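You operate a simulated robot arm through the tools that you are given. There is no shell and no other tool. Be economical: measure what you need, move in short steps, check, and stop when the job is done.

The job below is to be done with a simulated two-armed robot. You get a single attempt, and the scene is never put back.

## Task
Shut the clouds drawer. Push the lower sideboard drawer shut. Stack the 25 W white bulb from the top of the sideboard on top of the 40 W white bulb. Open the mills drawer. Any order will do.

It is judged by the outcome, as a careful person would: the job done as asked, and still so three seconds after it is handed in. It fails if anything else is knocked over, pushed out of place, dropped, spilled or broken.

## Robot
Two 7-joint arms with fingered hands on one trunk, on a base that drives. Base frame: it is fixed to the floor where the robot stands at the start and does not move with it; the origin is under the middle of the robot, x ahead of it, y to its left, z up. Lengths are in mm, angles in rad, forces in N, time in s.
The left shoulder is at the start at [60, 177, 800], the right one opposite. Places, roughly: clouds drawer [700, 100, 800]; lower sideboard drawer [-900, 0, 400]; mills drawer [1000, 0, 700]; white bulb [-1000, 0, 750]. Payload 4 kg a hand.
The tool frame of a hand sits at the grasp point between the pads (the TCP): z along the fingers, y along the line on which they close. The tips reach 37 mm beyond it. The gripper opens to 124 mm. The gripper's body begins 43 mm behind the TCP. The gripper is a hand of 3 fingers: y runs from the thumb to the fingers, the wrist lies at [-15, -108, -202] in the tool frame, and closing takes about 1.5 s.
Orientation is that of the tool frame in the base frame, as a unit quaternion [x, y, z, w]. With the fingers straight down and the wrist toward the robot, the tool's x, y and z point along [0, 1, 0], [1, 0, 0] and [0, 0, -1] of the base frame.

## Interface
- The arms move only by the tool play_rows. It takes "left_series", "right_series" or both (then of equal length, played together; a hand with none holds still); each is a list of rows, each a list of 2 entries, a list of its own where there are three numbers: the shift along the tool's x, y, z in mm, then the turn, a rotation vector about the tool's x, y, z in rad. In form: [[[tx, ty, tz], [wx, wy, wz]], ...]. A call has 1 to 10 rows; each row is the pose to reach, as a shift and turn from the pose commanded when the call began, along the tool's axes at that moment. "left_hand" and "right_hand" are, for a hand that has rows, the finger opening in mm, from 0 to 124, set as the call begins (left out, the last holds). A row lasts 0.2 s, in which the tool goes at most 50 mm and 0.15 rad; a call with a longer step from one row to the next is refused whole, and so is a gripper value outside its range. A pose out of reach is approached as far as the arm can. The call stops where the force on the tool passes 40 N (or 10 N more than at its start, if that is more) or the arm is blocked; 0.2 s more then pass. The fingers move at their own pace (about 72 mm/s each) and stop on an object; they squeeze with about 21 N. The grip force told is the motor's: it shows also when the fingers shut on nothing. Time passes only in rows, and 0.2 s behind the last, so rows that repeat a pose let the fingers close. It gives the time, the measured TCP pose, the force on the tool (base axes), the opening and the grip force at its end, in the units of the frame above (readings bear some noise), with the torque about the TCP (base axes, N m) and any sound that the robot's microphone picked up.
- Cameras (640 x 400 px; columns grow to the right, rows downward): "scene" is now at [-25.2, 57.2, 1417.8]; the picture's right is [1.00, -0.07, -0.00], its down [-0.06, -0.91, -0.40] and it looks along [0.03, 0.40, -0.91] (base axes); focal length 214 px, centre (320, 200). "left" rides on the left gripper at [-64, -76, -137] in its tool frame; the picture's right is [-0.84, -0.26, 0.48], its down [0.48, -0.76, 0.43] and it looks along [0.26, 0.60, 0.76] (tool axes); focal length 256 px, centre (320, 200). "right" rides on the right gripper at [64, -76, -136] in its tool frame; the picture's right is [-0.84, 0.26, -0.48], its down [-0.48, -0.76, 0.43] and it looks along [-0.26, 0.60, 0.76] (tool axes); focal length 256 px, centre (320, 200). There is no depth. A picture from a camera that has moved, and an enlarged one, comes with that camera's place and axes in the base frame and with its lens.
- snapshot(camera): a new picture of that camera. No time passes.
- raise_lower(by): slides the trunk up (or, below 0, down) by that many mm; the arms and the scene camera ride with it, the base frame stays. It gives what a move gives, with no picture.
- base_move(legs): drives the robot by 1 to 6 legs, each [ahead, left, turn to the left] in mm, mm and rad, along the robot's own axes; the way and the turn of a leg run together, so that a leg with both is an arc; at most 1500 mm and 3.142 rad a leg. The arms and the cameras ride along, it lands a little off, and it stops where it bumps. It gives what a move gives.
- curl_fingers(index, middle, thumb_bend, thumb_turn, hand): sets how far each is bent, from 0 (flat) to 100 (curled in); at 30 the hand is open as for a grip, at 70 the pads meet at the TCP. One left out holds its place. A second passes; each finger stops where it meets its share of the squeeze, and holds until it gets a number again. A gripper value or a shape takes the hand back. It gives what a move gives, with no picture; readings hold the bend of each and the force on the fingers (four entries, about 0 where the hand has none), thumb and palm. thumb_turn goes from beside the hand (0) to across from the fingers (100), as for a grip.
- preshape(shape, hand): the hand has 3 fingers and takes this shape, open, in about a second: jaw (thumb against the fingers, like two jaws); tri (thumb and two fingers); tip (a fingertip pinch); poke (one finger out to press); point (the index stretched); flat (the hand flat); cup (the hand cupped); fist (a fist). The gripper value then closes the fingers along that shape, each until it touches; the sizes above hold for jaw. It gives what a move gives, with no picture.
- head_to(pan, tilt): turns the head with the scene camera to pan (to the left, within 1.501 rad either way) and tilt (down, from -0.506 to 1.204), counted from straight ahead of the robot. It gives what a move gives.
- inspect(camera, box): a new picture of the part [left, top, right, bottom] of that camera's present view, enlarged. No time passes.
- sign_off(): hands the job in; it is judged then, once.

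Work in short steps. Places have to be worked out from the pictures, the camera data and where the tool is seen: move nearer, look again, correct. Check each grasp and each placing, and mend what went wrong. You have 165 turns and 118 pictures in all, those below and enlarged ones among them. Open the grippers and draw the arms clear of the work before you hand the job in, unless the task says otherwise; then end with one line.

The tools are called after "Emit:" as name(argument=value, ...) on one line, values as JSON. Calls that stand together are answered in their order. play_rows: Moves the arms, as the interface text tells. Its arguments: {"type":"object","properties":{"left_series":{"type":"array","items":{"type":"array"}},"left_hand":{"type":"number"},"right_series":{"type":"array","items":{"type":"array"}},"right_hand":{"type":"number"}},"required":[]} The other tools are called the same way: raise_lower (by) slides the trunk up or down; preshape (shape, hand) gives the hand a shape; curl_fingers (index, middle, thumb_bend, thumb_turn, hand) moves the fingers one by one; base_move (legs) drives the base; head_to (pan, tilt) turns the head that bears the scene camera; snapshot (camera) takes a picture; inspect (camera, box) takes an enlarged picture of a part of a camera's view; sign_off () hands the job in.

At the start:

```text
time: 0.0
left_tool_pos: [471.1, 561.0, 1147.6]
left_ee_rot: [0.708, 0.706, 0.0, 0.0]
left_wrist_force: [0.1, 0.0, 0.1]
left_ft_torque: [0.01, 0.0, -0.01]
left_grip_width: 123.5
left_grip_force: 0.1
left_shape: jaw
left_bend: [30.0, 30.0, 30.0, 98.0]
left_finger forces: [0.1, 0.1, 0.0, 0.0, 0.1, 0.0]
right_tool_pos: [512.3, 99.9, 1140.7]
right_ee_rot: [0.706, 0.708, 0.0, 0.001]
right_wrist_force: [-0.5, 0.5, -0.1]
right_ft_torque: [0.01, 0.01, 0.02]
right_grip_width: 123.6
right_grip_force: 0.1
right_shape: jaw
right_bend: [30.0, 30.0, 30.0, 98.0]
right_finger forces: [0.0, 0.0, 0.1, 0.0, 0.1, 0.1]
trunk travel left (down, up): [-325.0, 265.0]
robot x, y, heading: [0.8, -1.8, 0.002]
head pan, tilt: [1.499, 1.155]
```

scene: 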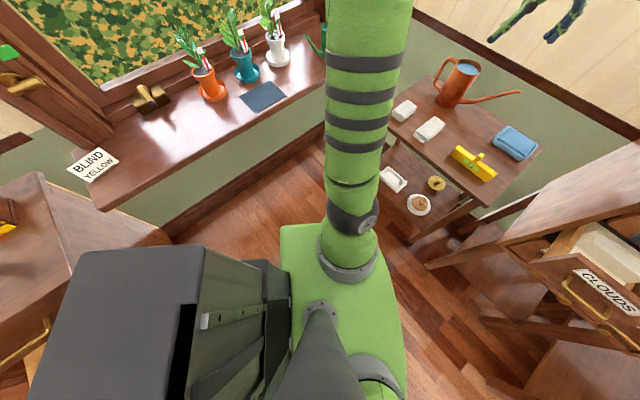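
right: 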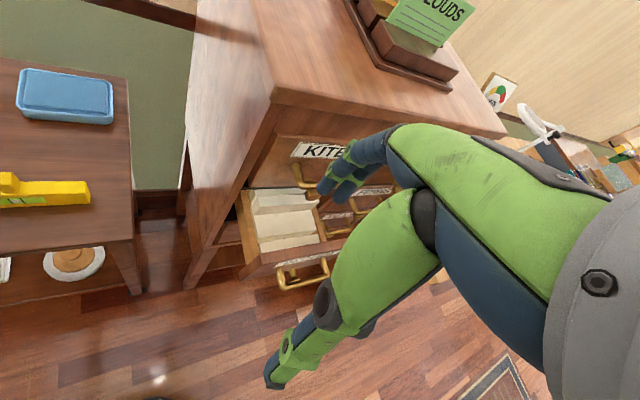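
left: 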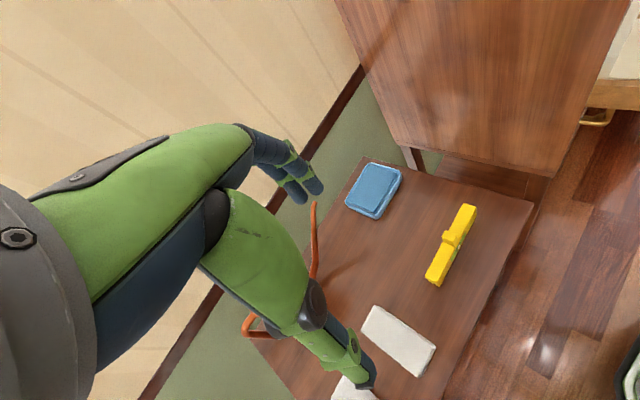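

The pictures show the head turned left; a cabinet with labelled drawers (CLOUDS open) is ahead. I look straight ahead.

Emit:
head_to(pan=0, tilt=0.6)

Emit:
snapshot(camera="scene")

```text
time: 1.6
left_tool_pos: [470.7, 562.4, 1148.3]
left_ee_rot: [0.707, 0.707, 0.0, 0.0]
left_wrist_force: [0.1, 0.1, -0.3]
left_ft_torque: [-0.01, 0.02, 0.01]
left_grip_width: 123.6
left_grip_force: 0.0
left_shape: jaw
left_bend: [30.0, 30.0, 30.0, 98.0]
left_finger forces: [0.0, 0.1, 0.1, 0.1, 0.0, 0.0]
right_tool_pos: [509.3, 101.0, 1140.6]
right_ee_rot: [0.707, 0.707, 0.0, 0.0]
right_wrist_force: [-0.2, -0.5, 0.4]
right_ft_torque: [0.03, -0.01, 0.05]
right_grip_width: 123.6
right_grip_force: 0.0
right_shape: jaw
right_bend: [30.0, 30.0, 30.0, 98.0]
right_finger forces: [0.0, 0.0, 0.0, 0.0, 0.1, 0.1]
trunk travel left (down, up): [-325.0, 265.0]
robot x, y, heading: [-1.3, -0.6, 0.002]
head pan, tilt: [0.0, 0.6]
```

```text
114 pictures are left
camera scene: at [59.0, -1.8, 1459.7], right [0.0, -1.0, 0.0], down [-0.57, 0.0, -0.82], along [0.82, 0.0, -0.57], focal length 214 px, centre (320, 200)
```

scene: 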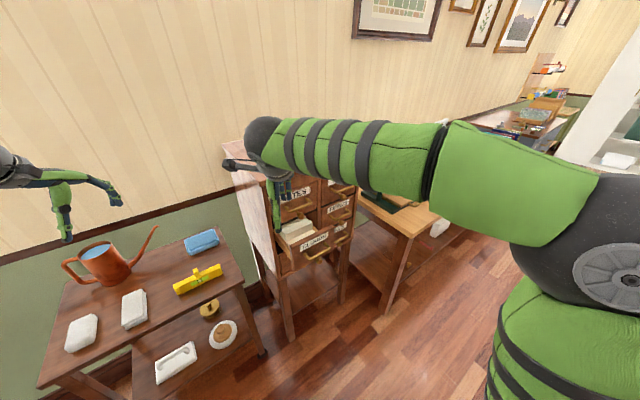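

The right arm is in the way of the cabinet. I enlarge the middle of the view.

Emit:
inspect(camera="scene", box=[220, 140, 420, 340])

Emit:
inspect(camera="right", box=[180, 80, 440, 300])

```text
2.00 times, centred on (320, 240) of scene
camera zoom: at [59.0, -1.8, 1459.7], right [0.0, -1.0, 0.0], down [-0.57, 0.0, -0.82], along [0.82, 0.0, -0.57], focal length 429 px, centre (320, 120)
```

zoom: 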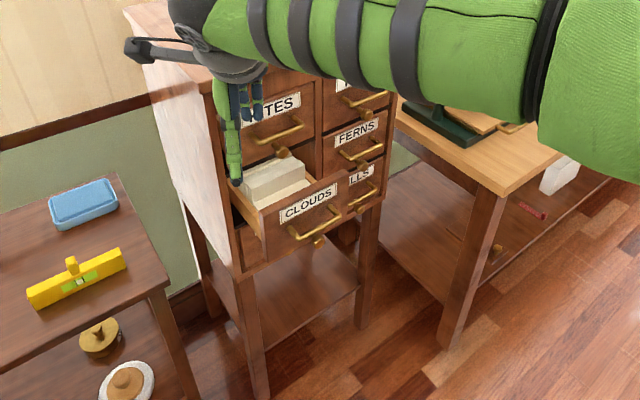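

```text
1.82 times, centred on (310, 190) of right
camera zoom: at [433.7, 164.3, 1277.1], right [0.26, -0.84, 0.48], down [-0.76, -0.48, -0.43], along [0.6, -0.26, -0.76], focal length 465 px, centre (338, 218)
```

zoom: 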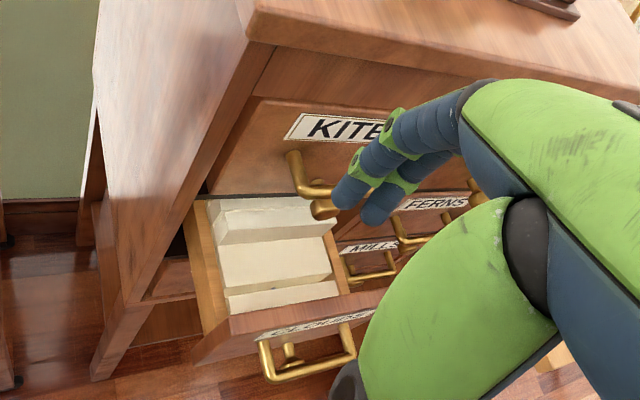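

The cabinet has two columns of three drawers (KITES, CLOUDS… / ?, FERNS, MILLS). I move the right hand aside to its own side, staying high.

Emit:
play_rows(right_series=[[[-45, -10, -5], [0, 0, 0]], [[-90, -20, -10], [0, 0, 0]], [[-135, -30, -15], [0, 0, 0]], [[-180, -40, -20], [0, 0, 0]], [[-225, -50, -25], [0, 0, 0]], [[-270, -60, -30], [0, 0, 0]], [[-315, -70, -35], [0, 0, 0]], [[-360, -80, -40], [0, 0, 0]], [[-400, -90, -45], [0, 0, 0]], [[-440, -100, -50], [0, 0, 0]]])

Emit:
snapshot(camera="scene")

Emit:
inspect(camera="scene", box=[220, 120, 420, 320])

```text
time: 3.8
left_tool_pos: [471.5, 562.2, 1148.0]
left_ee_rot: [0.707, 0.707, 0.0, 0.0]
left_wrist_force: [0.9, 1.0, 0.2]
left_ft_torque: [0.03, 0.04, 0.01]
left_grip_width: 123.6
left_grip_force: 0.1
left_shape: jaw
left_bend: [30.0, 30.0, 30.0, 98.0]
left_finger forces: [0.0, 0.0, 0.1, 0.1, 0.0, 0.1]
right_tool_pos: [410.9, -339.6, 1190.0]
right_ee_rot: [0.707, 0.707, 0.0, 0.0]
right_wrist_force: [0.1, -0.1, 0.0]
right_ft_torque: [-0.01, 0.01, -0.01]
right_grip_width: 123.9
right_grip_force: 0.0
right_shape: jaw
right_bend: [30.0, 30.0, 30.0, 98.0]
right_finger forces: [0.0, 0.0, 0.1, 0.0, 0.0, 0.0]
trunk travel left (down, up): [-325.0, 265.0]
robot x, y, heading: [4.2, -0.4, -0.001]
head pan, tilt: [0.0, 0.6]
```

```text
111 pictures are left
camera scene: at [58.8, -2.2, 1459.8], right [0.0, -1.0, 0.0], down [-0.56, 0.0, -0.83], along [0.83, 0.0, -0.56], focal length 214 px, centre (320, 200)
```

scene: 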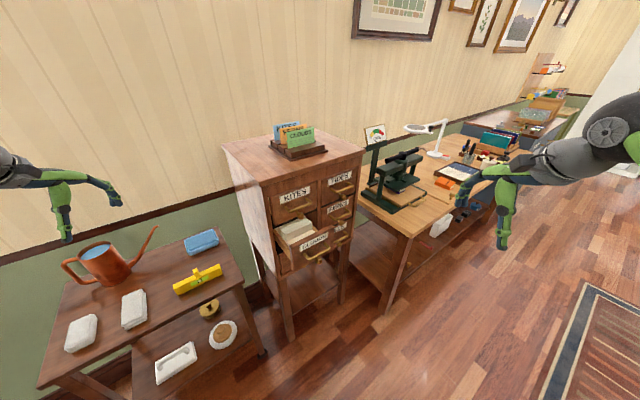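

```text
2.00 times, centred on (320, 220) of scene
camera zoom: at [58.8, -2.2, 1459.8], right [0.0, -1.0, 0.0], down [-0.56, 0.0, -0.83], along [0.83, 0.0, -0.56], focal length 429 px, centre (320, 160)
```

zoom: 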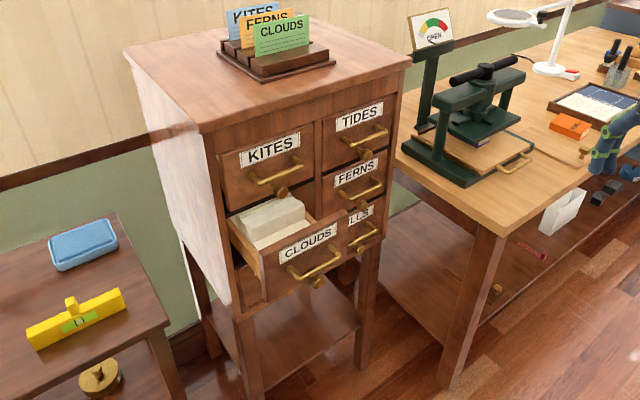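

From two views I place the cabinet's front-left top corner near (663,190,1100), front facing about (-0.78,-0.63), with the CLOUDS handle near (585,6,875). Before driving in front of it I check the floor to the right.

Emit:
head_to(pan=-1.3, tilt=0.7)

Emit:
snapshot(camera="scene")

```text
time: 5.3
left_tool_pos: [471.5, 561.6, 1147.5]
left_ee_rot: [0.707, 0.707, -0.001, 0.0]
left_wrist_force: [-0.4, -0.3, -0.2]
left_ft_torque: [0.0, -0.01, 0.03]
left_grip_width: 123.4
left_grip_force: 0.1
left_shape: jaw
left_bend: [30.0, 30.0, 30.0, 98.0]
left_finger forces: [0.1, 0.0, 0.1, 0.1, 0.0, 0.0]
right_tool_pos: [410.9, -338.5, 1191.0]
right_ee_rot: [0.707, 0.707, 0.0, 0.0]
right_wrist_force: [0.3, -0.6, 0.1]
right_ft_torque: [-0.03, -0.02, 0.02]
right_grip_width: 123.6
right_grip_force: 0.0
right_shape: jaw
right_bend: [30.0, 30.0, 30.0, 98.0]
right_finger forces: [0.0, 0.0, 0.0, 0.0, 0.0, 0.1]
trunk travel left (down, up): [-325.0, 265.0]
robot x, y, heading: [-3.2, 1.9, -0.003]
head pan, tilt: [-1.3, 0.7]
```

```text
109 pictures are left
camera scene: at [-6.7, -83.8, 1451.2], right [-0.96, -0.27, 0.0], down [-0.17, 0.62, -0.77], along [0.2, -0.74, -0.64], focal length 214 px, centre (320, 200)
```

scene: 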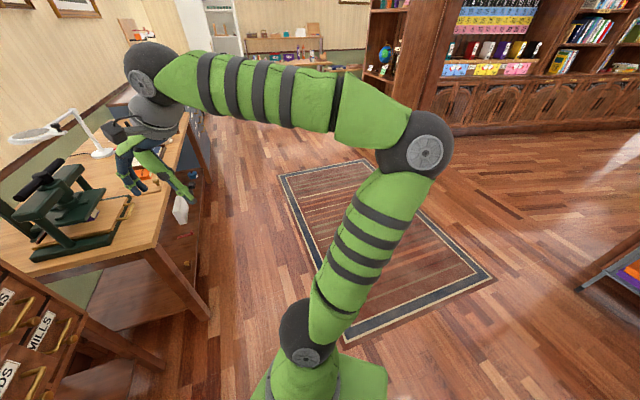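

The floor to the right is free apart from a rug. I drive sideways, then turn to face the cabinet front.

Emit:
base_move(legs=[[0, -480, 0], [0, 0, 0.67]])

Emit:
head_to(pan=0.1, tilt=0.6)

Emit:
snapshot(camera="scene")

Emit:
inspect(camera="scene", box=[220, 140, 420, 340])

```text
time: 9.9
left_tool_pos: [25.5, 252.9, 1147.4]
left_ee_rot: [0.439, 0.899, -0.001, 0.0]
left_wrist_force: [0.1, 1.3, -0.6]
left_ft_torque: [-0.01, -0.05, 0.03]
left_grip_width: 123.4
left_grip_force: 0.1
left_shape: jaw
left_bend: [30.0, 30.0, 30.0, 98.0]
left_finger forces: [0.1, 0.0, 0.0, 0.1, 0.0, 0.0]
right_tool_pos: [531.9, -495.7, 1189.8]
right_ee_rot: [0.438, 0.899, 0.0, 0.0]
right_wrist_force: [0.1, -1.3, 0.5]
right_ft_torque: [-0.02, 0.01, 0.0]
right_grip_width: 123.7
right_grip_force: 0.0
right_shape: jaw
right_bend: [30.0, 30.0, 30.0, 98.0]
right_finger forces: [0.1, 0.0, 0.1, 0.0, 0.1, 0.0]
trunk travel left (down, up): [-325.0, 265.0]
robot x, y, heading: [-2.1, -476.8, 0.667]
head pan, tilt: [-1.3, 0.7]
```

```text
time: 11.4
left_tool_pos: [26.9, 251.7, 1147.5]
left_ee_rot: [0.439, 0.899, 0.0, 0.001]
left_wrist_force: [0.9, -0.2, 0.0]
left_ft_torque: [0.02, 0.05, -0.04]
left_grip_width: 123.6
left_grip_force: 0.1
left_shape: jaw
left_bend: [30.0, 30.0, 30.0, 98.0]
left_finger forces: [0.0, 0.0, 0.1, 0.0, 0.0, 0.1]
right_tool_pos: [532.0, -495.4, 1191.4]
right_ee_rot: [0.438, 0.899, -0.001, -0.001]
right_wrist_force: [-0.2, 0.1, 0.8]
right_ft_torque: [0.02, 0.0, -0.01]
right_grip_width: 123.6
right_grip_force: 0.1
right_shape: jaw
right_bend: [30.0, 30.0, 30.0, 98.0]
right_finger forces: [0.0, 0.0, 0.0, 0.0, 0.0, 0.0]
trunk travel left (down, up): [-325.0, 265.0]
robot x, y, heading: [-1.6, -480.5, 0.664]
head pan, tilt: [0.099, 0.6]
```

```text
108 pictures are left
camera scene: at [41.0, -439.7, 1459.8], right [0.69, -0.72, 0.0], down [-0.41, -0.39, -0.83], along [0.6, 0.57, -0.56], focal length 214 px, centre (320, 200)
```

scene: 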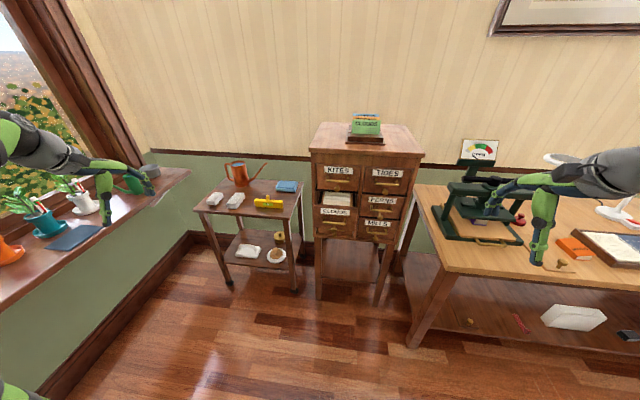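

```text
2.00 times, centred on (320, 240) of scene
camera zoom: at [41.0, -439.7, 1459.8], right [0.69, -0.72, 0.0], down [-0.41, -0.39, -0.83], along [0.6, 0.57, -0.56], focal length 429 px, centre (320, 120)
```

zoom: 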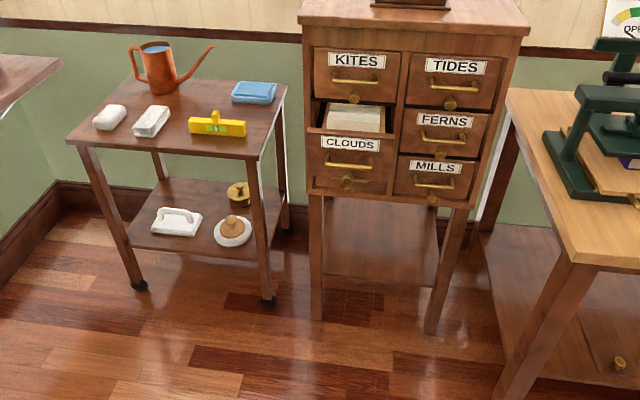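

Triangulating both views: CLOUDS handle about (598,9,855), open about 85 mm; MILLS handle about (789,-107,748); front normal (-0.81,-0.59). I swing the right hand to point horizontally at the CLOUDS drawer, fingers closed, stopping about 100 mm short.

Emit:
play_rows(right_hand=0, right_series=[[[32, 19, 27], [-0.143, 0, 0]], [[64, 38, 54], [-0.286, 0, 0]], [[96, 57, 81], [-0.429, 0, 0]], [[128, 76, 108], [-0.572, 0, 0]], [[160, 95, 135], [-0.715, 0, 0]], [[192, 114, 162], [-0.858, 0, 0]], [[224, 133, 189], [-1.0, 0, 0]], [[256, 152, 216], [-1.143, 0, 0]], [[288, 171, 243], [-1.286, 0, 0]], [[320, 190, 270], [-1.429, 0, 0]]])

Emit:
snapshot(camera="right")

Emit:
snapshot(camera="scene")

```text
time: 13.0
left_tool_pos: [25.4, 253.7, 1147.6]
left_ee_rot: [0.438, 0.899, 0.0, 0.0]
left_wrist_force: [0.4, 0.6, -0.2]
left_ft_torque: [0.0, 0.02, -0.02]
left_grip_width: 123.8
left_grip_force: 0.1
left_shape: jaw
left_bend: [30.0, 30.0, 30.0, 98.0]
left_finger forces: [0.0, 0.1, 0.1, 0.0, 0.0, 0.1]
right_tool_pos: [294.2, -153.5, 1114.1]
right_ee_rot: [0.223, 0.814, 0.536, -0.001]
right_wrist_force: [0.1, 0.2, 0.0]
right_ft_torque: [0.0, -0.02, -0.01]
right_grip_width: 0.0
right_grip_force: 20.8
right_shape: jaw
right_bend: [70.0, 70.0, 71.0, 100.0]
right_finger forces: [0.0, 0.1, 0.1, 0.0, 0.1, 0.0]
right hand out of reach, approached as far as the arm can: row 5, 6, 7
trunk travel left (down, up): [-325.0, 265.0]
robot x, y, heading: [-1.4, -478.9, 0.665]
head pan, tilt: [0.099, 0.6]
stopped in row 7 (right hand): the arm was blocked; the commanded pose is now the measured one
```

```text
106 pictures are left
camera right: at [175.2, -273.8, 1119.9], right [0.73, -0.64, 0.23], down [0.26, -0.04, -0.96], along [0.63, 0.77, 0.14], focal length 256 px, centre (320, 200)
```

right: 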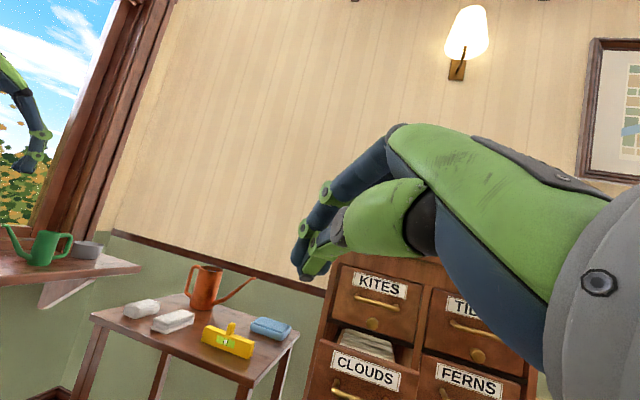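

```text
105 pictures are left
camera scene: at [40.9, -439.1, 1459.7], right [0.69, -0.72, 0.0], down [-0.41, -0.39, -0.82], along [0.6, 0.57, -0.57], focal length 214 px, centre (320, 200)
```

scene: 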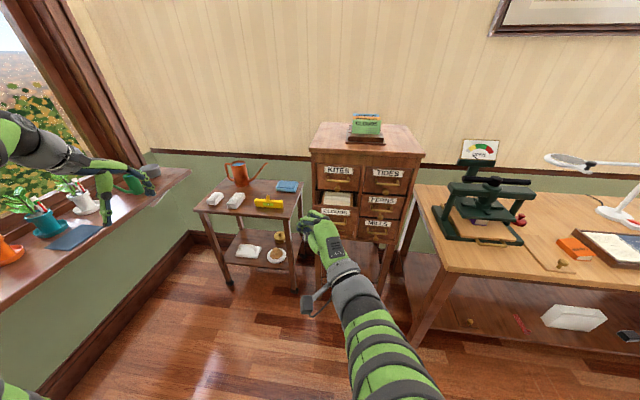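

The wrist hit a limit while folded close to the body. I command on to a spot further ahead and lower, (467,-138,960), pointing level at the cabinet.

Emit:
play_rows(right_series=[[[-37, -13, 24], [0, 0, 0]], [[-75, -27, 48], [0, 0, 0]], [[-112, -40, 72], [-0.084, -0.098, -0.018]], [[-150, -53, 96], [-0.168, -0.197, -0.036]], [[-187, -67, 120], [-0.252, -0.295, -0.054]], [[-187, -67, 120], [-0.337, -0.393, -0.072]], [[-187, -67, 120], [-0.42, -0.49, -0.09]], [[-187, -67, 120], [-0.505, -0.59, -0.108]]])

Emit:
snapshot(camera="right")

```text
time: 13.5
left_tool_pos: [25.2, 252.0, 1146.4]
left_ee_rot: [0.439, 0.899, 0.0, -0.001]
left_wrist_force: [0.3, 0.1, 0.8]
left_ft_torque: [0.0, 0.03, 0.01]
left_grip_width: 123.8
left_grip_force: 0.0
left_shape: jaw
left_bend: [30.0, 30.0, 30.0, 98.0]
left_finger forces: [0.0, 0.0, 0.0, 0.1, 0.0, 0.0]
right_tool_pos: [216.9, -133.0, 1115.5]
right_ee_rot: [0.116, 0.813, 0.567, -0.064]
right_wrist_force: [-0.1, 0.4, -0.7]
right_ft_torque: [-0.03, 0.01, 0.0]
right_grip_width: 0.3
right_grip_force: 20.7
right_shape: jaw
right_bend: [70.0, 70.0, 71.0, 100.0]
right_finger forces: [0.0, 0.0, 0.1, 0.0, 0.0, 0.0]
right hand out of reach, approached as far as the arm can: row 1, 2
trunk travel left (down, up): [-325.0, 265.0]
robot x, y, heading: [-2.8, -480.2, 0.667]
head pan, tilt: [0.099, 0.6]
stopped in row 2 (right hand): the arm was blocked; the commanded pose is now the measured one
```

```text
104 pictures are left
camera right: at [131.0, -277.9, 1110.0], right [0.86, -0.46, 0.2], down [0.28, 0.1, -0.96], along [0.42, 0.88, 0.22], focal length 256 px, centre (320, 200)
```

right: 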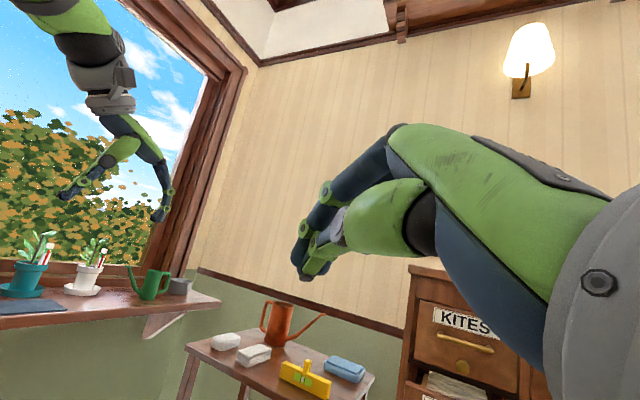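

The arm wound itself toward a limit; I back out to a half-pitched pose at (530,-316,1080), which was reachable before.

Emit:
play_rows(right_series=[[[-41, -1, -19], [0.06, -0.095, 0.039]], [[-83, -2, -37], [0.119, -0.19, 0.078]], [[-124, -4, -56], [0.178, -0.285, 0.117]], [[-165, -5, -75], [0.238, -0.38, 0.155]], [[-207, -6, -94], [0.297, -0.476, 0.194]], [[-248, -7, -112], [0.357, -0.571, 0.233]], [[-290, -9, -131], [0.416, -0.666, 0.272]], [[-331, -10, -150], [0.476, -0.761, 0.311]]])

```text
time: 15.3
left_tool_pos: [25.8, 252.7, 1147.9]
left_ee_rot: [0.439, 0.899, 0.0, 0.0]
left_wrist_force: [-0.8, 0.4, -0.7]
left_ft_torque: [0.01, 0.01, -0.02]
left_grip_width: 123.8
left_grip_force: 0.0
left_shape: jaw
left_bend: [30.0, 30.0, 30.0, 98.0]
left_finger forces: [0.1, 0.0, 0.0, 0.1, 0.0, 0.0]
right_tool_pos: [531.2, -315.8, 1080.0]
right_ee_rot: [0.419, 0.859, 0.264, 0.13]
right_wrist_force: [0.8, -1.1, -0.2]
right_ft_torque: [0.01, 0.0, 0.03]
right_grip_width: 0.2
right_grip_force: 20.6
right_shape: jaw
right_bend: [70.0, 70.0, 71.0, 100.0]
right_finger forces: [0.0, 0.0, 0.0, 0.1, 0.0, 0.1]
right hand out of reach, approached as far as the arm can: row 1, 2, 3, 4
trunk travel left (down, up): [-325.0, 265.0]
robot x, y, heading: [3.5, -481.0, 0.663]
head pan, tilt: [0.099, 0.6]
```

Back in a good pose. I lower to z≈900 and then try pitching up further there.

Emit:
play_rows(right_series=[[[0, -13, 46], [0, 0, 0]], [[0, -26, 91], [0, 0, 0]], [[0, -39, 137], [0, 0, 0]], [[0, -52, 182], [0, 0, 0]], [[0, -52, 182], [-0.15, 0, 0]], [[0, -52, 182], [-0.3, 0, 0]], [[0, -52, 182], [-0.45, 0, 0]], [[0, -52, 182], [-0.6, 0, 0]]])

```text
time: 17.1
left_tool_pos: [26.5, 252.1, 1146.7]
left_ee_rot: [0.438, 0.899, 0.0, 0.0]
left_wrist_force: [0.2, 0.6, 0.1]
left_ft_torque: [0.02, 0.03, -0.01]
left_grip_width: 123.7
left_grip_force: 0.1
left_shape: jaw
left_bend: [30.0, 30.0, 30.0, 98.0]
left_finger forces: [0.0, 0.0, 0.0, 0.0, 0.0, 0.1]
right_tool_pos: [578.1, -279.7, 900.7]
right_ee_rot: [0.362, 0.741, 0.508, 0.249]
right_wrist_force: [-0.8, -1.2, -0.1]
right_ft_torque: [-0.03, -0.05, -0.02]
right_grip_width: 0.2
right_grip_force: 21.0
right_shape: jaw
right_bend: [70.0, 70.0, 71.0, 100.0]
right_finger forces: [0.0, 0.1, 0.1, 0.0, 0.1, 0.0]
trunk travel left (down, up): [-325.0, 265.0]
robot x, y, heading: [2.1, -480.4, 0.659]
head pan, tilt: [0.099, 0.6]
```

Pitch about 69° reached. I look with the hand camera.

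Emit:
play_rows(right_series=[[[0, 0, 0], [-0.15, 0, 0]], [[0, 0, 0], [-0.3, 0, 0]]])

Emit:
snapshot(camera="right")

Emit:
snapshot(camera="scene")

```text
time: 17.7
left_tool_pos: [27.2, 253.8, 1147.8]
left_ee_rot: [0.439, 0.899, -0.001, 0.001]
left_wrist_force: [0.0, 1.1, 0.0]
left_ft_torque: [0.01, 0.02, 0.05]
left_grip_width: 123.4
left_grip_force: 0.0
left_shape: jaw
left_bend: [30.0, 30.0, 30.0, 98.0]
left_finger forces: [0.0, 0.1, 0.0, 0.1, 0.1, 0.1]
right_tool_pos: [577.9, -278.7, 902.1]
right_ee_rot: [0.321, 0.657, 0.613, 0.299]
right_wrist_force: [0.3, 0.0, 0.0]
right_ft_torque: [0.03, -0.01, 0.02]
right_grip_width: 0.0
right_grip_force: 21.0
right_shape: jaw
right_bend: [70.0, 70.0, 71.0, 100.0]
right_finger forces: [0.1, 0.0, 0.1, 0.0, 0.0, 0.0]
trunk travel left (down, up): [-325.0, 265.0]
robot x, y, heading: [1.4, -479.6, 0.665]
head pan, tilt: [0.099, 0.6]
```

```text
103 pictures are left
camera right: at [425.9, -315.1, 835.2], right [0.15, -0.95, 0.29], down [0.6, -0.15, -0.79], along [0.79, 0.29, 0.54], focal length 256 px, centre (320, 200)
```

right: 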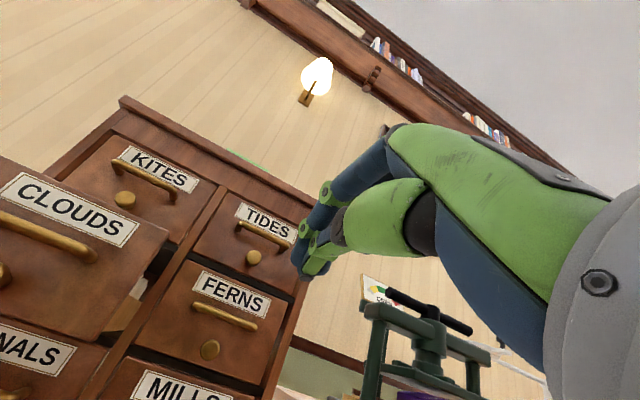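

```text
102 pictures are left
camera scene: at [41.2, -439.0, 1459.8], right [0.69, -0.72, 0.0], down [-0.41, -0.39, -0.82], along [0.6, 0.57, -0.57], focal length 214 px, centre (320, 200)
```

scene: 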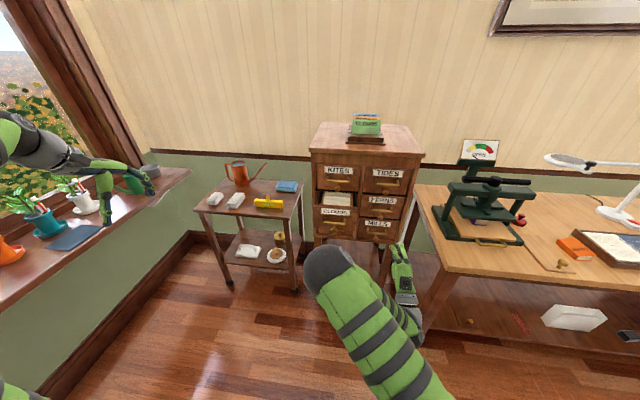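

CLOUDS bar sits near (594,4,862) by both views. I move the closed fingertips in front of the panel just above its bar, about 60 mm short.

Emit:
play_rows(right_series=[[[45, 0, 10], [0, -0.01, 0]], [[90, 0, 20], [0, -0.02, 0]], [[135, 0, 40], [0, -0.03, 0]], [[175, 0, 60], [0, -0.035, 0]], [[205, 0, 80], [0, -0.035, 0]], [[217, 0, 96], [0, -0.035, 0]]])

Emit:
snapshot(camera="right")

Emit:
inspect(camera="scene", box=[260, 140, 420, 300])

```text
time: 19.1
left_tool_pos: [26.7, 252.6, 1147.4]
left_ee_rot: [0.438, 0.899, 0.0, 0.0]
left_wrist_force: [-0.3, -0.7, 0.0]
left_ft_torque: [0.01, 0.01, 0.01]
left_grip_width: 123.8
left_grip_force: 0.0
left_shape: jaw
left_bend: [30.0, 30.0, 30.0, 98.0]
left_finger forces: [0.1, 0.1, 0.0, 0.1, 0.1, 0.1]
right_tool_pos: [518.9, -48.1, 894.8]
right_ee_rot: [0.331, 0.653, 0.607, 0.31]
right_wrist_force: [0.2, 0.1, -0.8]
right_ft_torque: [0.0, 0.01, 0.0]
right_grip_width: 0.0
right_grip_force: 21.3
right_shape: jaw
right_bend: [70.0, 70.0, 71.0, 100.0]
right_finger forces: [0.1, 0.1, 0.1, 0.0, 0.1, 0.0]
trunk travel left (down, up): [-325.0, 265.0]
robot x, y, heading: [1.7, -481.3, 0.667]
head pan, tilt: [0.099, 0.6]
```

```text
101 pictures are left
camera right: at [366.3, -80.0, 828.4], right [0.12, -0.95, 0.29], down [0.59, -0.17, -0.79], along [0.8, 0.27, 0.54], focal length 256 px, centre (320, 200)
```

right: 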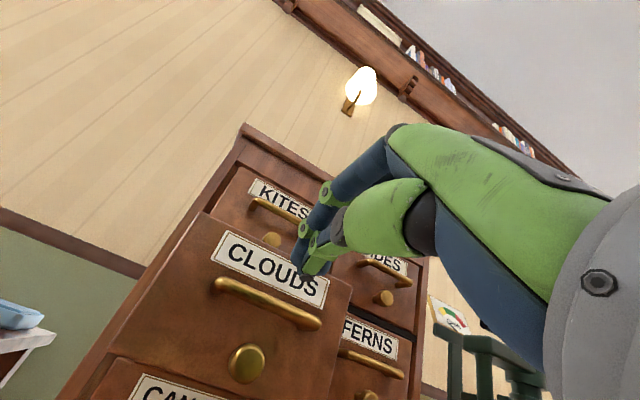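

```text
2.50 times, centred on (340, 220) of scene
camera zoom: at [41.0, -439.2, 1459.8], right [0.69, -0.72, 0.0], down [-0.41, -0.39, -0.83], along [0.6, 0.57, -0.57], focal length 536 px, centre (270, 150)
```

zoom: 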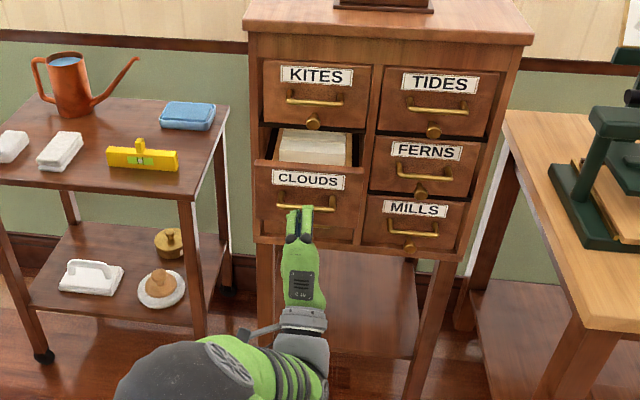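

Aligned on the CLOUDS drawer. I push forward about 90 mm toward contact.

Emit:
play_rows(right_series=[[[0, 2, 30], [0, 0, 0]], [[0, 4, 55], [0, 0, 0]], [[0, 6, 75], [0, 0, 0]], [[0, 7, 95], [0, 0, 0]]])

Emit:
snapshot(camera="right")

```text
time: 20.1
left_tool_pos: [26.2, 253.5, 1147.4]
left_ee_rot: [0.44, 0.898, 0.0, 0.001]
left_wrist_force: [-0.2, 0.4, -0.8]
left_ft_torque: [0.03, -0.02, 0.01]
left_grip_width: 123.7
left_grip_force: 0.0
left_shape: jaw
left_bend: [30.0, 30.0, 30.0, 98.0]
left_finger forces: [0.0, 0.1, 0.0, 0.0, 0.0, 0.1]
right_tool_pos: [596.9, 7.6, 895.0]
right_ee_rot: [0.332, 0.653, 0.605, 0.31]
right_wrist_force: [0.3, -0.1, -0.7]
right_ft_torque: [-0.02, 0.02, -0.01]
right_grip_width: 0.2
right_grip_force: 20.4
right_shape: jaw
right_bend: [70.0, 70.0, 71.0, 100.0]
right_finger forces: [0.0, 0.0, 0.1, 0.0, 0.0, 0.0]
trunk travel left (down, up): [-325.0, 265.0]
robot x, y, heading: [0.5, -482.9, 0.663]
head pan, tilt: [0.099, 0.6]
```

```text
99 pictures are left
camera right: at [444.8, -24.0, 827.9], right [0.12, -0.95, 0.29], down [0.59, -0.17, -0.79], along [0.8, 0.27, 0.54], focal length 256 px, centre (320, 200)
```

right: 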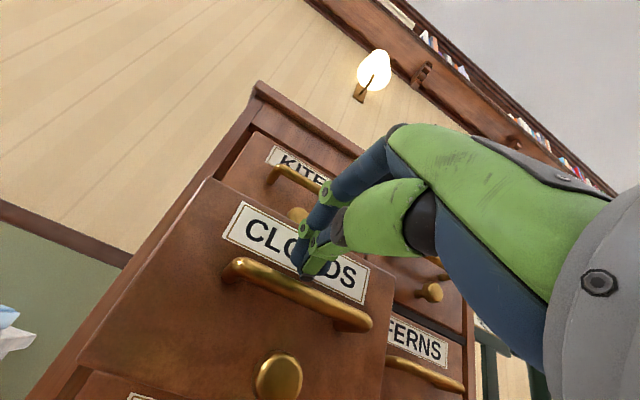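

Tips are over the CLOUDS label, just about to touch. I keep pushing.

Emit:
play_rows(right_series=[[[0, 2, 25], [0, 0, 0]], [[0, 3, 45], [0, 0, 0]], [[0, 4, 60], [0, 0, 0]], [[0, 5, 72], [0, 0, 0]], [[0, 6, 82], [0, 0, 0]], [[0, 6, 90], [0, 0, 0]], [[0, 7, 98], [0, 0, 0]]])

Emit:
inspect(camera="scene", box=[260, 140, 420, 300])

```text
time: 21.7
left_tool_pos: [26.3, 253.1, 1148.3]
left_ee_rot: [0.438, 0.899, 0.0, 0.0]
left_wrist_force: [-0.6, 0.1, -0.5]
left_ft_torque: [-0.01, -0.01, -0.01]
left_grip_width: 123.7
left_grip_force: 0.0
left_shape: jaw
left_bend: [30.0, 30.0, 30.0, 98.0]
left_finger forces: [0.0, 0.0, 0.1, 0.1, 0.1, 0.0]
right_tool_pos: [641.8, 41.3, 924.9]
right_ee_rot: [0.333, 0.653, 0.606, 0.311]
right_wrist_force: [0.6, 0.0, -0.4]
right_ft_torque: [-0.02, 0.03, 0.02]
right_grip_width: 0.1
right_grip_force: 21.2
right_shape: jaw
right_bend: [70.0, 70.0, 71.0, 100.0]
right_finger forces: [0.0, 0.0, 0.0, 0.0, 0.0, 0.1]
right hand out of reach, approached as far as the arm can: row 2, 3, 4, 5, 6, 7
trunk travel left (down, up): [-325.0, 265.0]
robot x, y, heading: [0.1, -481.1, 0.665]
head pan, tilt: [0.099, 0.6]
```

```text
2.50 times, centred on (340, 220) of scene
camera zoom: at [41.1, -439.2, 1459.8], right [0.69, -0.72, 0.0], down [-0.41, -0.39, -0.82], along [0.6, 0.57, -0.57], focal length 536 px, centre (270, 150)
```

zoom: 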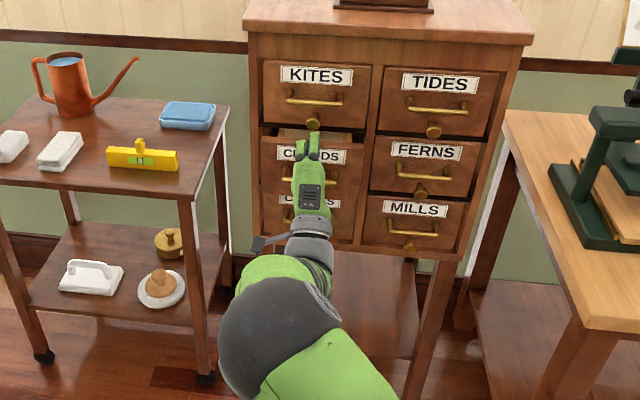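

The arm's reach ended with the drawer still slightly open and the hand drifting up. I draw back and down, then drive the base 130 mm nearer.

Emit:
play_rows(right_series=[[[0, -5, -40], [0, 0, 0]], [[0, -25, -80], [0, 0, 0]], [[0, -35, -110], [0, 0, 0]], [[0, -35, -140], [0, 0, 0]]])

Emit:
base_move(legs=[[130, 0, 0]])

Emit:
inspect(camera="scene", box=[260, 140, 420, 300])

Emit:
snapshot(camera="right")

```text
time: 22.7
left_tool_pos: [26.6, 253.0, 1147.5]
left_ee_rot: [0.439, 0.898, 0.0, 0.0]
left_wrist_force: [-0.9, -0.1, -0.2]
left_ft_torque: [0.0, 0.03, 0.0]
left_grip_width: 123.7
left_grip_force: 0.1
left_shape: jaw
left_bend: [30.0, 30.0, 30.0, 98.0]
left_finger forces: [0.0, 0.1, 0.0, 0.0, 0.0, 0.1]
right_tool_pos: [526.4, -42.6, 900.6]
right_ee_rot: [0.331, 0.653, 0.607, 0.309]
right_wrist_force: [0.0, 0.6, -0.6]
right_ft_torque: [0.02, 0.01, -0.01]
right_grip_width: 0.0
right_grip_force: 21.2
right_shape: jaw
right_bend: [70.0, 70.0, 71.0, 100.0]
right_finger forces: [0.0, 0.0, 0.1, 0.1, 0.0, 0.0]
trunk travel left (down, up): [-325.0, 265.0]
robot x, y, heading: [-3.9, -480.2, 0.661]
head pan, tilt: [0.099, 0.6]
```

```text
time: 24.0
left_tool_pos: [129.6, 333.0, 1147.2]
left_ee_rot: [0.44, 0.898, 0.0, 0.001]
left_wrist_force: [0.2, -0.5, 0.1]
left_ft_torque: [-0.02, 0.05, 0.0]
left_grip_width: 124.1
left_grip_force: 0.0
left_shape: jaw
left_bend: [30.0, 30.0, 30.0, 98.0]
left_finger forces: [0.0, 0.0, 0.0, 0.1, 0.0, 0.0]
right_tool_pos: [630.6, 36.5, 899.8]
right_ee_rot: [0.331, 0.652, 0.607, 0.311]
right_wrist_force: [0.0, -0.2, 0.7]
right_ft_torque: [0.03, 0.0, -0.01]
right_grip_width: 0.0
right_grip_force: 21.0
right_shape: jaw
right_bend: [70.0, 70.0, 71.0, 100.0]
right_finger forces: [0.0, 0.0, 0.1, 0.0, 0.0, 0.1]
trunk travel left (down, up): [-325.0, 265.0]
robot x, y, heading: [100.1, -395.9, 0.665]
head pan, tilt: [0.099, 0.6]
```

```text
2.50 times, centred on (340, 220) of scene
camera zoom: at [144.0, -359.0, 1459.7], right [0.69, -0.72, 0.0], down [-0.41, -0.39, -0.82], along [0.6, 0.57, -0.57], focal length 536 px, centre (270, 150)
```

zoom: 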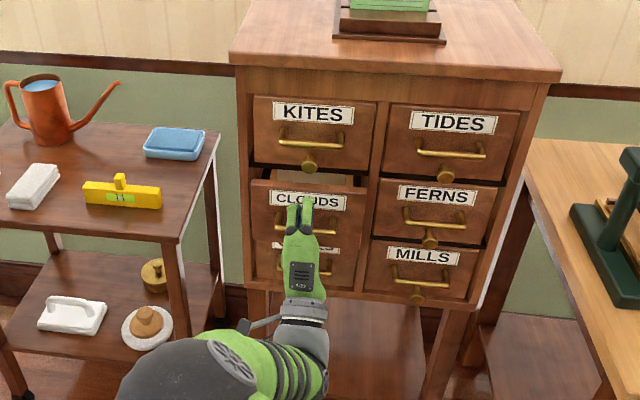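

```text
96 pictures are left
camera right: at [477.9, 6.5, 833.9], right [0.11, -0.95, 0.29], down [0.59, -0.17, -0.79], along [0.8, 0.26, 0.54], focal length 256 px, centre (320, 200)
```

right: 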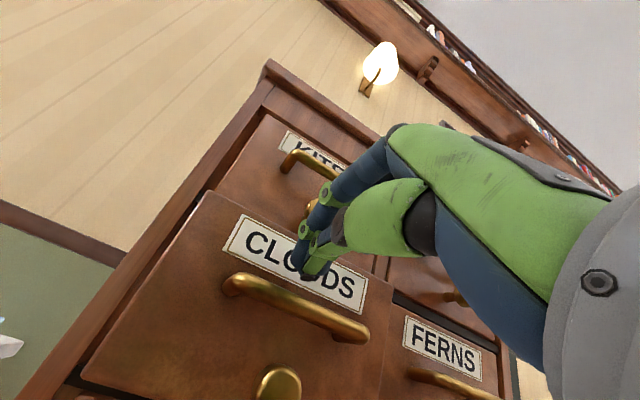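

Contact spot is right, and the drawer is still about 40–50 mm open. I push forward again.

Emit:
play_rows(right_series=[[[0, 1, 20], [0, 0, 0]], [[0, 2, 35], [0, 0, 0]], [[0, 3, 45], [0, 0, 0]], [[0, 4, 53], [0, 0, 0]], [[0, 4, 60], [0, 0, 0]], [[0, 5, 66], [0, 0, 0]], [[0, 5, 72], [0, 0, 0]]])

Emit:
inspect(camera="scene", box=[260, 140, 420, 300])

Emit:
snapshot(camera="right")

```text
time: 25.3
left_tool_pos: [127.4, 330.3, 1148.7]
left_ee_rot: [0.44, 0.898, 0.001, 0.0]
left_wrist_force: [-0.6, 0.6, 0.1]
left_ft_torque: [0.01, 0.03, 0.02]
left_grip_width: 123.8
left_grip_force: 0.0
left_shape: jaw
left_bend: [30.0, 30.0, 30.0, 98.0]
left_finger forces: [0.0, 0.0, 0.0, 0.1, 0.1, 0.0]
right_tool_pos: [674.2, 70.2, 901.6]
right_ee_rot: [0.331, 0.651, 0.608, 0.311]
right_wrist_force: [-18.4, -19.3, 2.9]
right_ft_torque: [-0.03, 0.02, -0.19]
right_grip_width: 0.3
right_grip_force: 20.9
right_shape: jaw
right_bend: [70.0, 70.0, 70.0, 100.0]
right_finger forces: [0.0, 0.0, 0.0, 0.0, 0.1, 0.0]
trunk travel left (down, up): [-325.0, 265.0]
robot x, y, heading: [104.1, -403.0, 0.66]
head pan, tilt: [0.099, 0.6]
stopped in row 6 (right hand): the force on the tool passed its limit (the readings are from after the stop); the commanded pose is now the measured one
```

```text
2.50 times, centred on (340, 220) of scene
camera zoom: at [140.8, -362.1, 1460.0], right [0.69, -0.72, 0.0], down [-0.41, -0.39, -0.83], along [0.6, 0.57, -0.56], focal length 536 px, centre (270, 150)
```

zoom: 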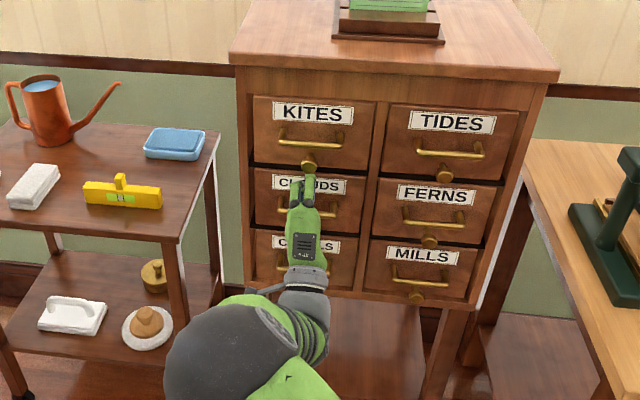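

```text
94 pictures are left
camera right: at [523.0, 39.7, 834.8], right [0.11, -0.95, 0.29], down [0.6, -0.17, -0.79], along [0.8, 0.26, 0.55], focal length 256 px, centre (320, 200)
```

right: 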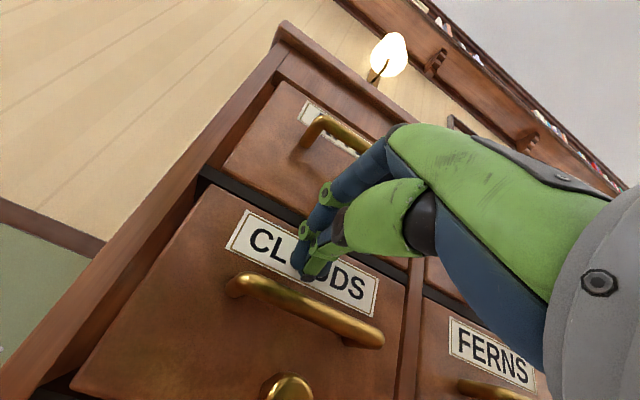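

The drawer hit its stop at about 27 N. I back the hand off 130 mm and check it.

Emit:
play_rows(right_series=[[[0, -2, -30], [0, 0, 0]], [[0, -4, -65], [0, 0, 0]], [[0, -7, -100], [0, 0, 0]], [[0, -9, -140], [0, 0, 0]]])

Emit:
play_rows(right_hand=50, right_series=[[[-40, -25, 0], [0, 0, 0]], [[-80, -50, 0], [0, 0, 0]], [[-120, -75, 0], [0, 0, 0]], [[-160, -100, 0], [0, 0, 0]], [[-200, -125, 0], [0, 0, 0]], [[-222, -153, 0], [-0.03, 0, 0]]])

Emit:
snapshot(camera="right")

Emit:
inspect(camera="scene", box=[280, 140, 440, 300])

```text
time: 26.3
left_tool_pos: [129.6, 332.6, 1148.0]
left_ee_rot: [0.439, 0.898, 0.0, 0.0]
left_wrist_force: [0.6, -0.4, 0.4]
left_ft_torque: [0.02, 0.03, 0.01]
left_grip_width: 123.8
left_grip_force: 0.1
left_shape: jaw
left_bend: [30.0, 30.0, 30.0, 98.0]
left_finger forces: [0.0, 0.1, 0.0, 0.0, 0.1, 0.1]
right_tool_pos: [562.5, -9.1, 900.6]
right_ee_rot: [0.331, 0.653, 0.607, 0.31]
right_wrist_force: [-0.1, 0.6, 0.3]
right_ft_torque: [0.03, 0.03, -0.01]
right_grip_width: 0.2
right_grip_force: 21.1
right_shape: jaw
right_bend: [70.0, 70.0, 71.0, 100.0]
right_finger forces: [0.0, 0.0, 0.0, 0.0, 0.0, 0.1]
trunk travel left (down, up): [-325.0, 265.0]
robot x, y, heading: [107.4, -395.9, 0.667]
head pan, tilt: [0.099, 0.6]
```

```text
time: 27.7
left_tool_pos: [130.0, 332.7, 1147.9]
left_ee_rot: [0.439, 0.898, 0.0, 0.001]
left_wrist_force: [0.3, -0.1, 0.0]
left_ft_torque: [0.02, 0.08, 0.03]
left_grip_width: 123.7
left_grip_force: 0.0
left_shape: jaw
left_bend: [30.0, 30.0, 30.0, 98.0]
left_finger forces: [0.0, 0.1, 0.0, 0.0, 0.1, 0.0]
right_tool_pos: [654.5, -153.8, 848.0]
right_ee_rot: [0.334, 0.646, 0.611, 0.313]
right_wrist_force: [-0.5, 0.6, 0.8]
right_ft_torque: [0.01, 0.01, 0.04]
right_grip_width: 49.9
right_grip_force: 0.1
right_shape: jaw
right_bend: [47.0, 50.0, 59.0, 100.0]
right_finger forces: [0.0, 0.1, 0.0, 0.0, 0.0, 0.1]
right hand out of reach, approached as far as the arm can: row 4, 5, 6
trunk travel left (down, up): [-325.0, 265.0]
robot x, y, heading: [103.5, -398.4, 0.661]
head pan, tilt: [0.099, 0.6]
```

```text
93 pictures are left
camera right: at [501.5, -183.3, 780.8], right [0.1, -0.95, 0.28], down [0.6, -0.17, -0.79], along [0.8, 0.25, 0.55], focal length 256 px, centre (320, 200)
```

right: 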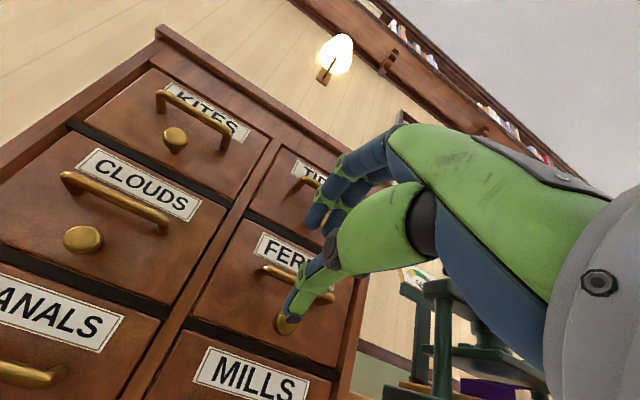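

```text
2.50 times, centred on (360, 220) of scene
camera zoom: at [143.2, -359.8, 1459.8], right [0.69, -0.72, 0.0], down [-0.41, -0.39, -0.82], along [0.6, 0.57, -0.57], focal length 536 px, centre (220, 150)
```

zoom: 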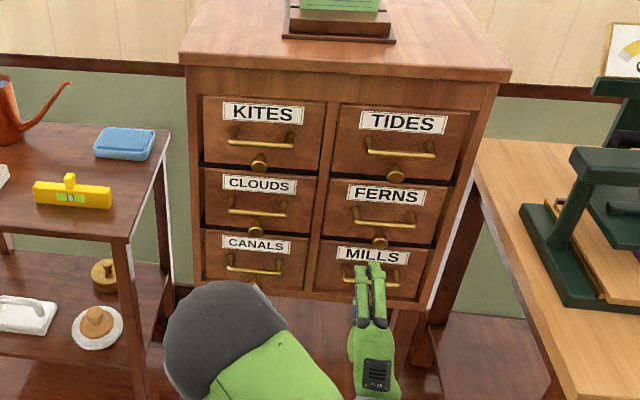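

CLOUDS is flush now. The MILLS bar is near (793,-112,738), too low for this arm posture, so I lower the trunk 110 mm.

Emit:
raise_lower(by=-110)

Emit:
snapshot(camera="right")

```text
time: 29.1
left_tool_pos: [129.0, 332.6, 1036.2]
left_ee_rot: [0.439, 0.898, 0.0, 0.001]
left_wrist_force: [0.9, 0.3, 0.2]
left_ft_torque: [0.02, 0.0, 0.0]
left_grip_width: 123.7
left_grip_force: 0.0
left_shape: jaw
left_bend: [30.0, 30.0, 30.0, 98.0]
left_finger forces: [0.0, 0.0, 0.1, 0.0, 0.1, 0.0]
right_tool_pos: [654.3, -153.2, 738.2]
right_ee_rot: [0.335, 0.645, 0.61, 0.314]
right_wrist_force: [0.0, -0.3, -0.4]
right_ft_torque: [0.0, 0.0, -0.01]
right_grip_width: 49.7
right_grip_force: 0.0
right_shape: jaw
right_bend: [47.0, 50.0, 59.0, 100.0]
right_finger forces: [0.0, 0.0, 0.0, 0.1, 0.0, 0.0]
trunk travel left (down, up): [-215.0, 375.0]
robot x, y, heading: [103.0, -402.3, 0.658]
head pan, tilt: [0.099, 0.6]
```

```text
91 pictures are left
camera right: at [501.4, -183.1, 670.9], right [0.1, -0.95, 0.28], down [0.6, -0.17, -0.79], along [0.8, 0.25, 0.55], focal length 256 px, centre (320, 200)
```

right: 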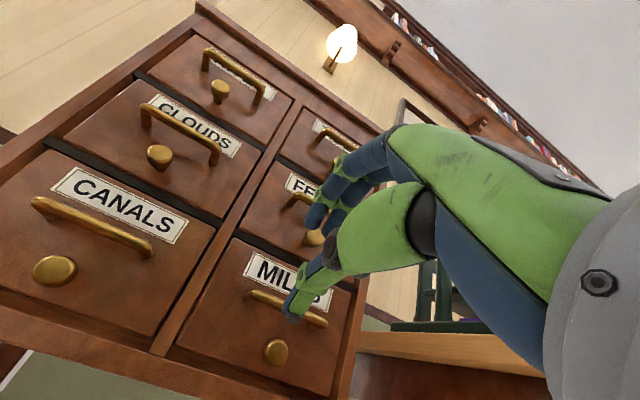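

Two views put the MILLS bar at about (805,-100,726), roughly 30 mm off the panel. I move level with it, about 60 mm short.

Emit:
play_rows(right_series=[[[-20, -2, 20], [0, 0, 0]], [[-40, -4, 45], [0, 0, 0]], [[-44, -4, 80], [0, 0, 0]]])

Emit:
snapshot(camera="right")

Emit:
inspect(camera="scene", box=[310, 170, 410, 270])

```text
time: 29.9
left_tool_pos: [129.0, 330.9, 1037.5]
left_ee_rot: [0.439, 0.898, 0.0, 0.0]
left_wrist_force: [0.3, -0.1, 0.6]
left_ft_torque: [0.0, 0.03, 0.02]
left_grip_width: 123.6
left_grip_force: 0.0
left_shape: jaw
left_bend: [30.0, 30.0, 30.0, 98.0]
left_finger forces: [0.0, 0.1, 0.1, 0.0, 0.1, 0.1]
right_tool_pos: [715.8, -134.9, 765.6]
right_ee_rot: [0.335, 0.646, 0.609, 0.313]
right_wrist_force: [0.3, -0.1, 0.2]
right_ft_torque: [0.03, -0.02, -0.01]
right_grip_width: 49.8
right_grip_force: 0.1
right_shape: jaw
right_bend: [47.0, 50.0, 59.0, 100.0]
right_finger forces: [0.0, 0.0, 0.0, 0.1, 0.0, 0.1]
right hand out of reach, approached as far as the arm can: row 1, 2, 3
trunk travel left (down, up): [-215.0, 375.0]
robot x, y, heading: [101.9, -401.3, 0.658]
head pan, tilt: [0.099, 0.6]
```

```text
90 pictures are left
camera right: at [563.0, -164.0, 698.5], right [0.1, -0.95, 0.28], down [0.59, -0.17, -0.79], along [0.8, 0.25, 0.55], focal length 256 px, centre (320, 200)
```

right: 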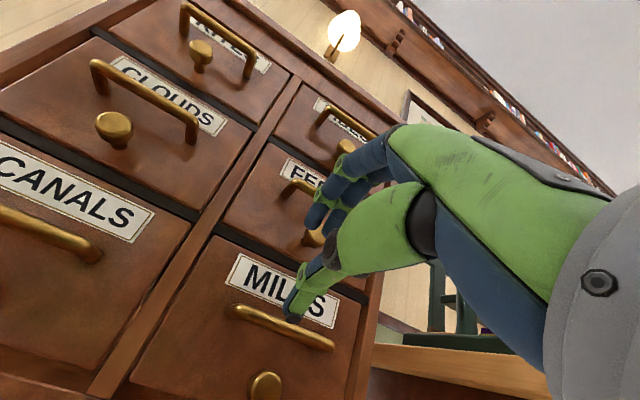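

```text
4.00 times, centred on (360, 220) of scene
camera zoom: at [143.1, -360.0, 1349.8], right [0.69, -0.72, 0.0], down [-0.41, -0.39, -0.83], along [0.6, 0.57, -0.56], focal length 858 px, centre (160, 120)
```

zoom: 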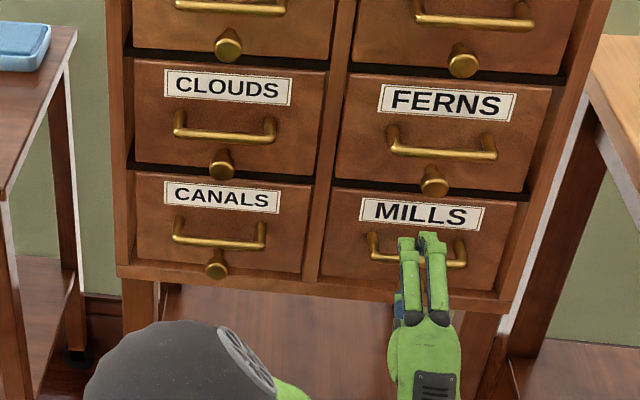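

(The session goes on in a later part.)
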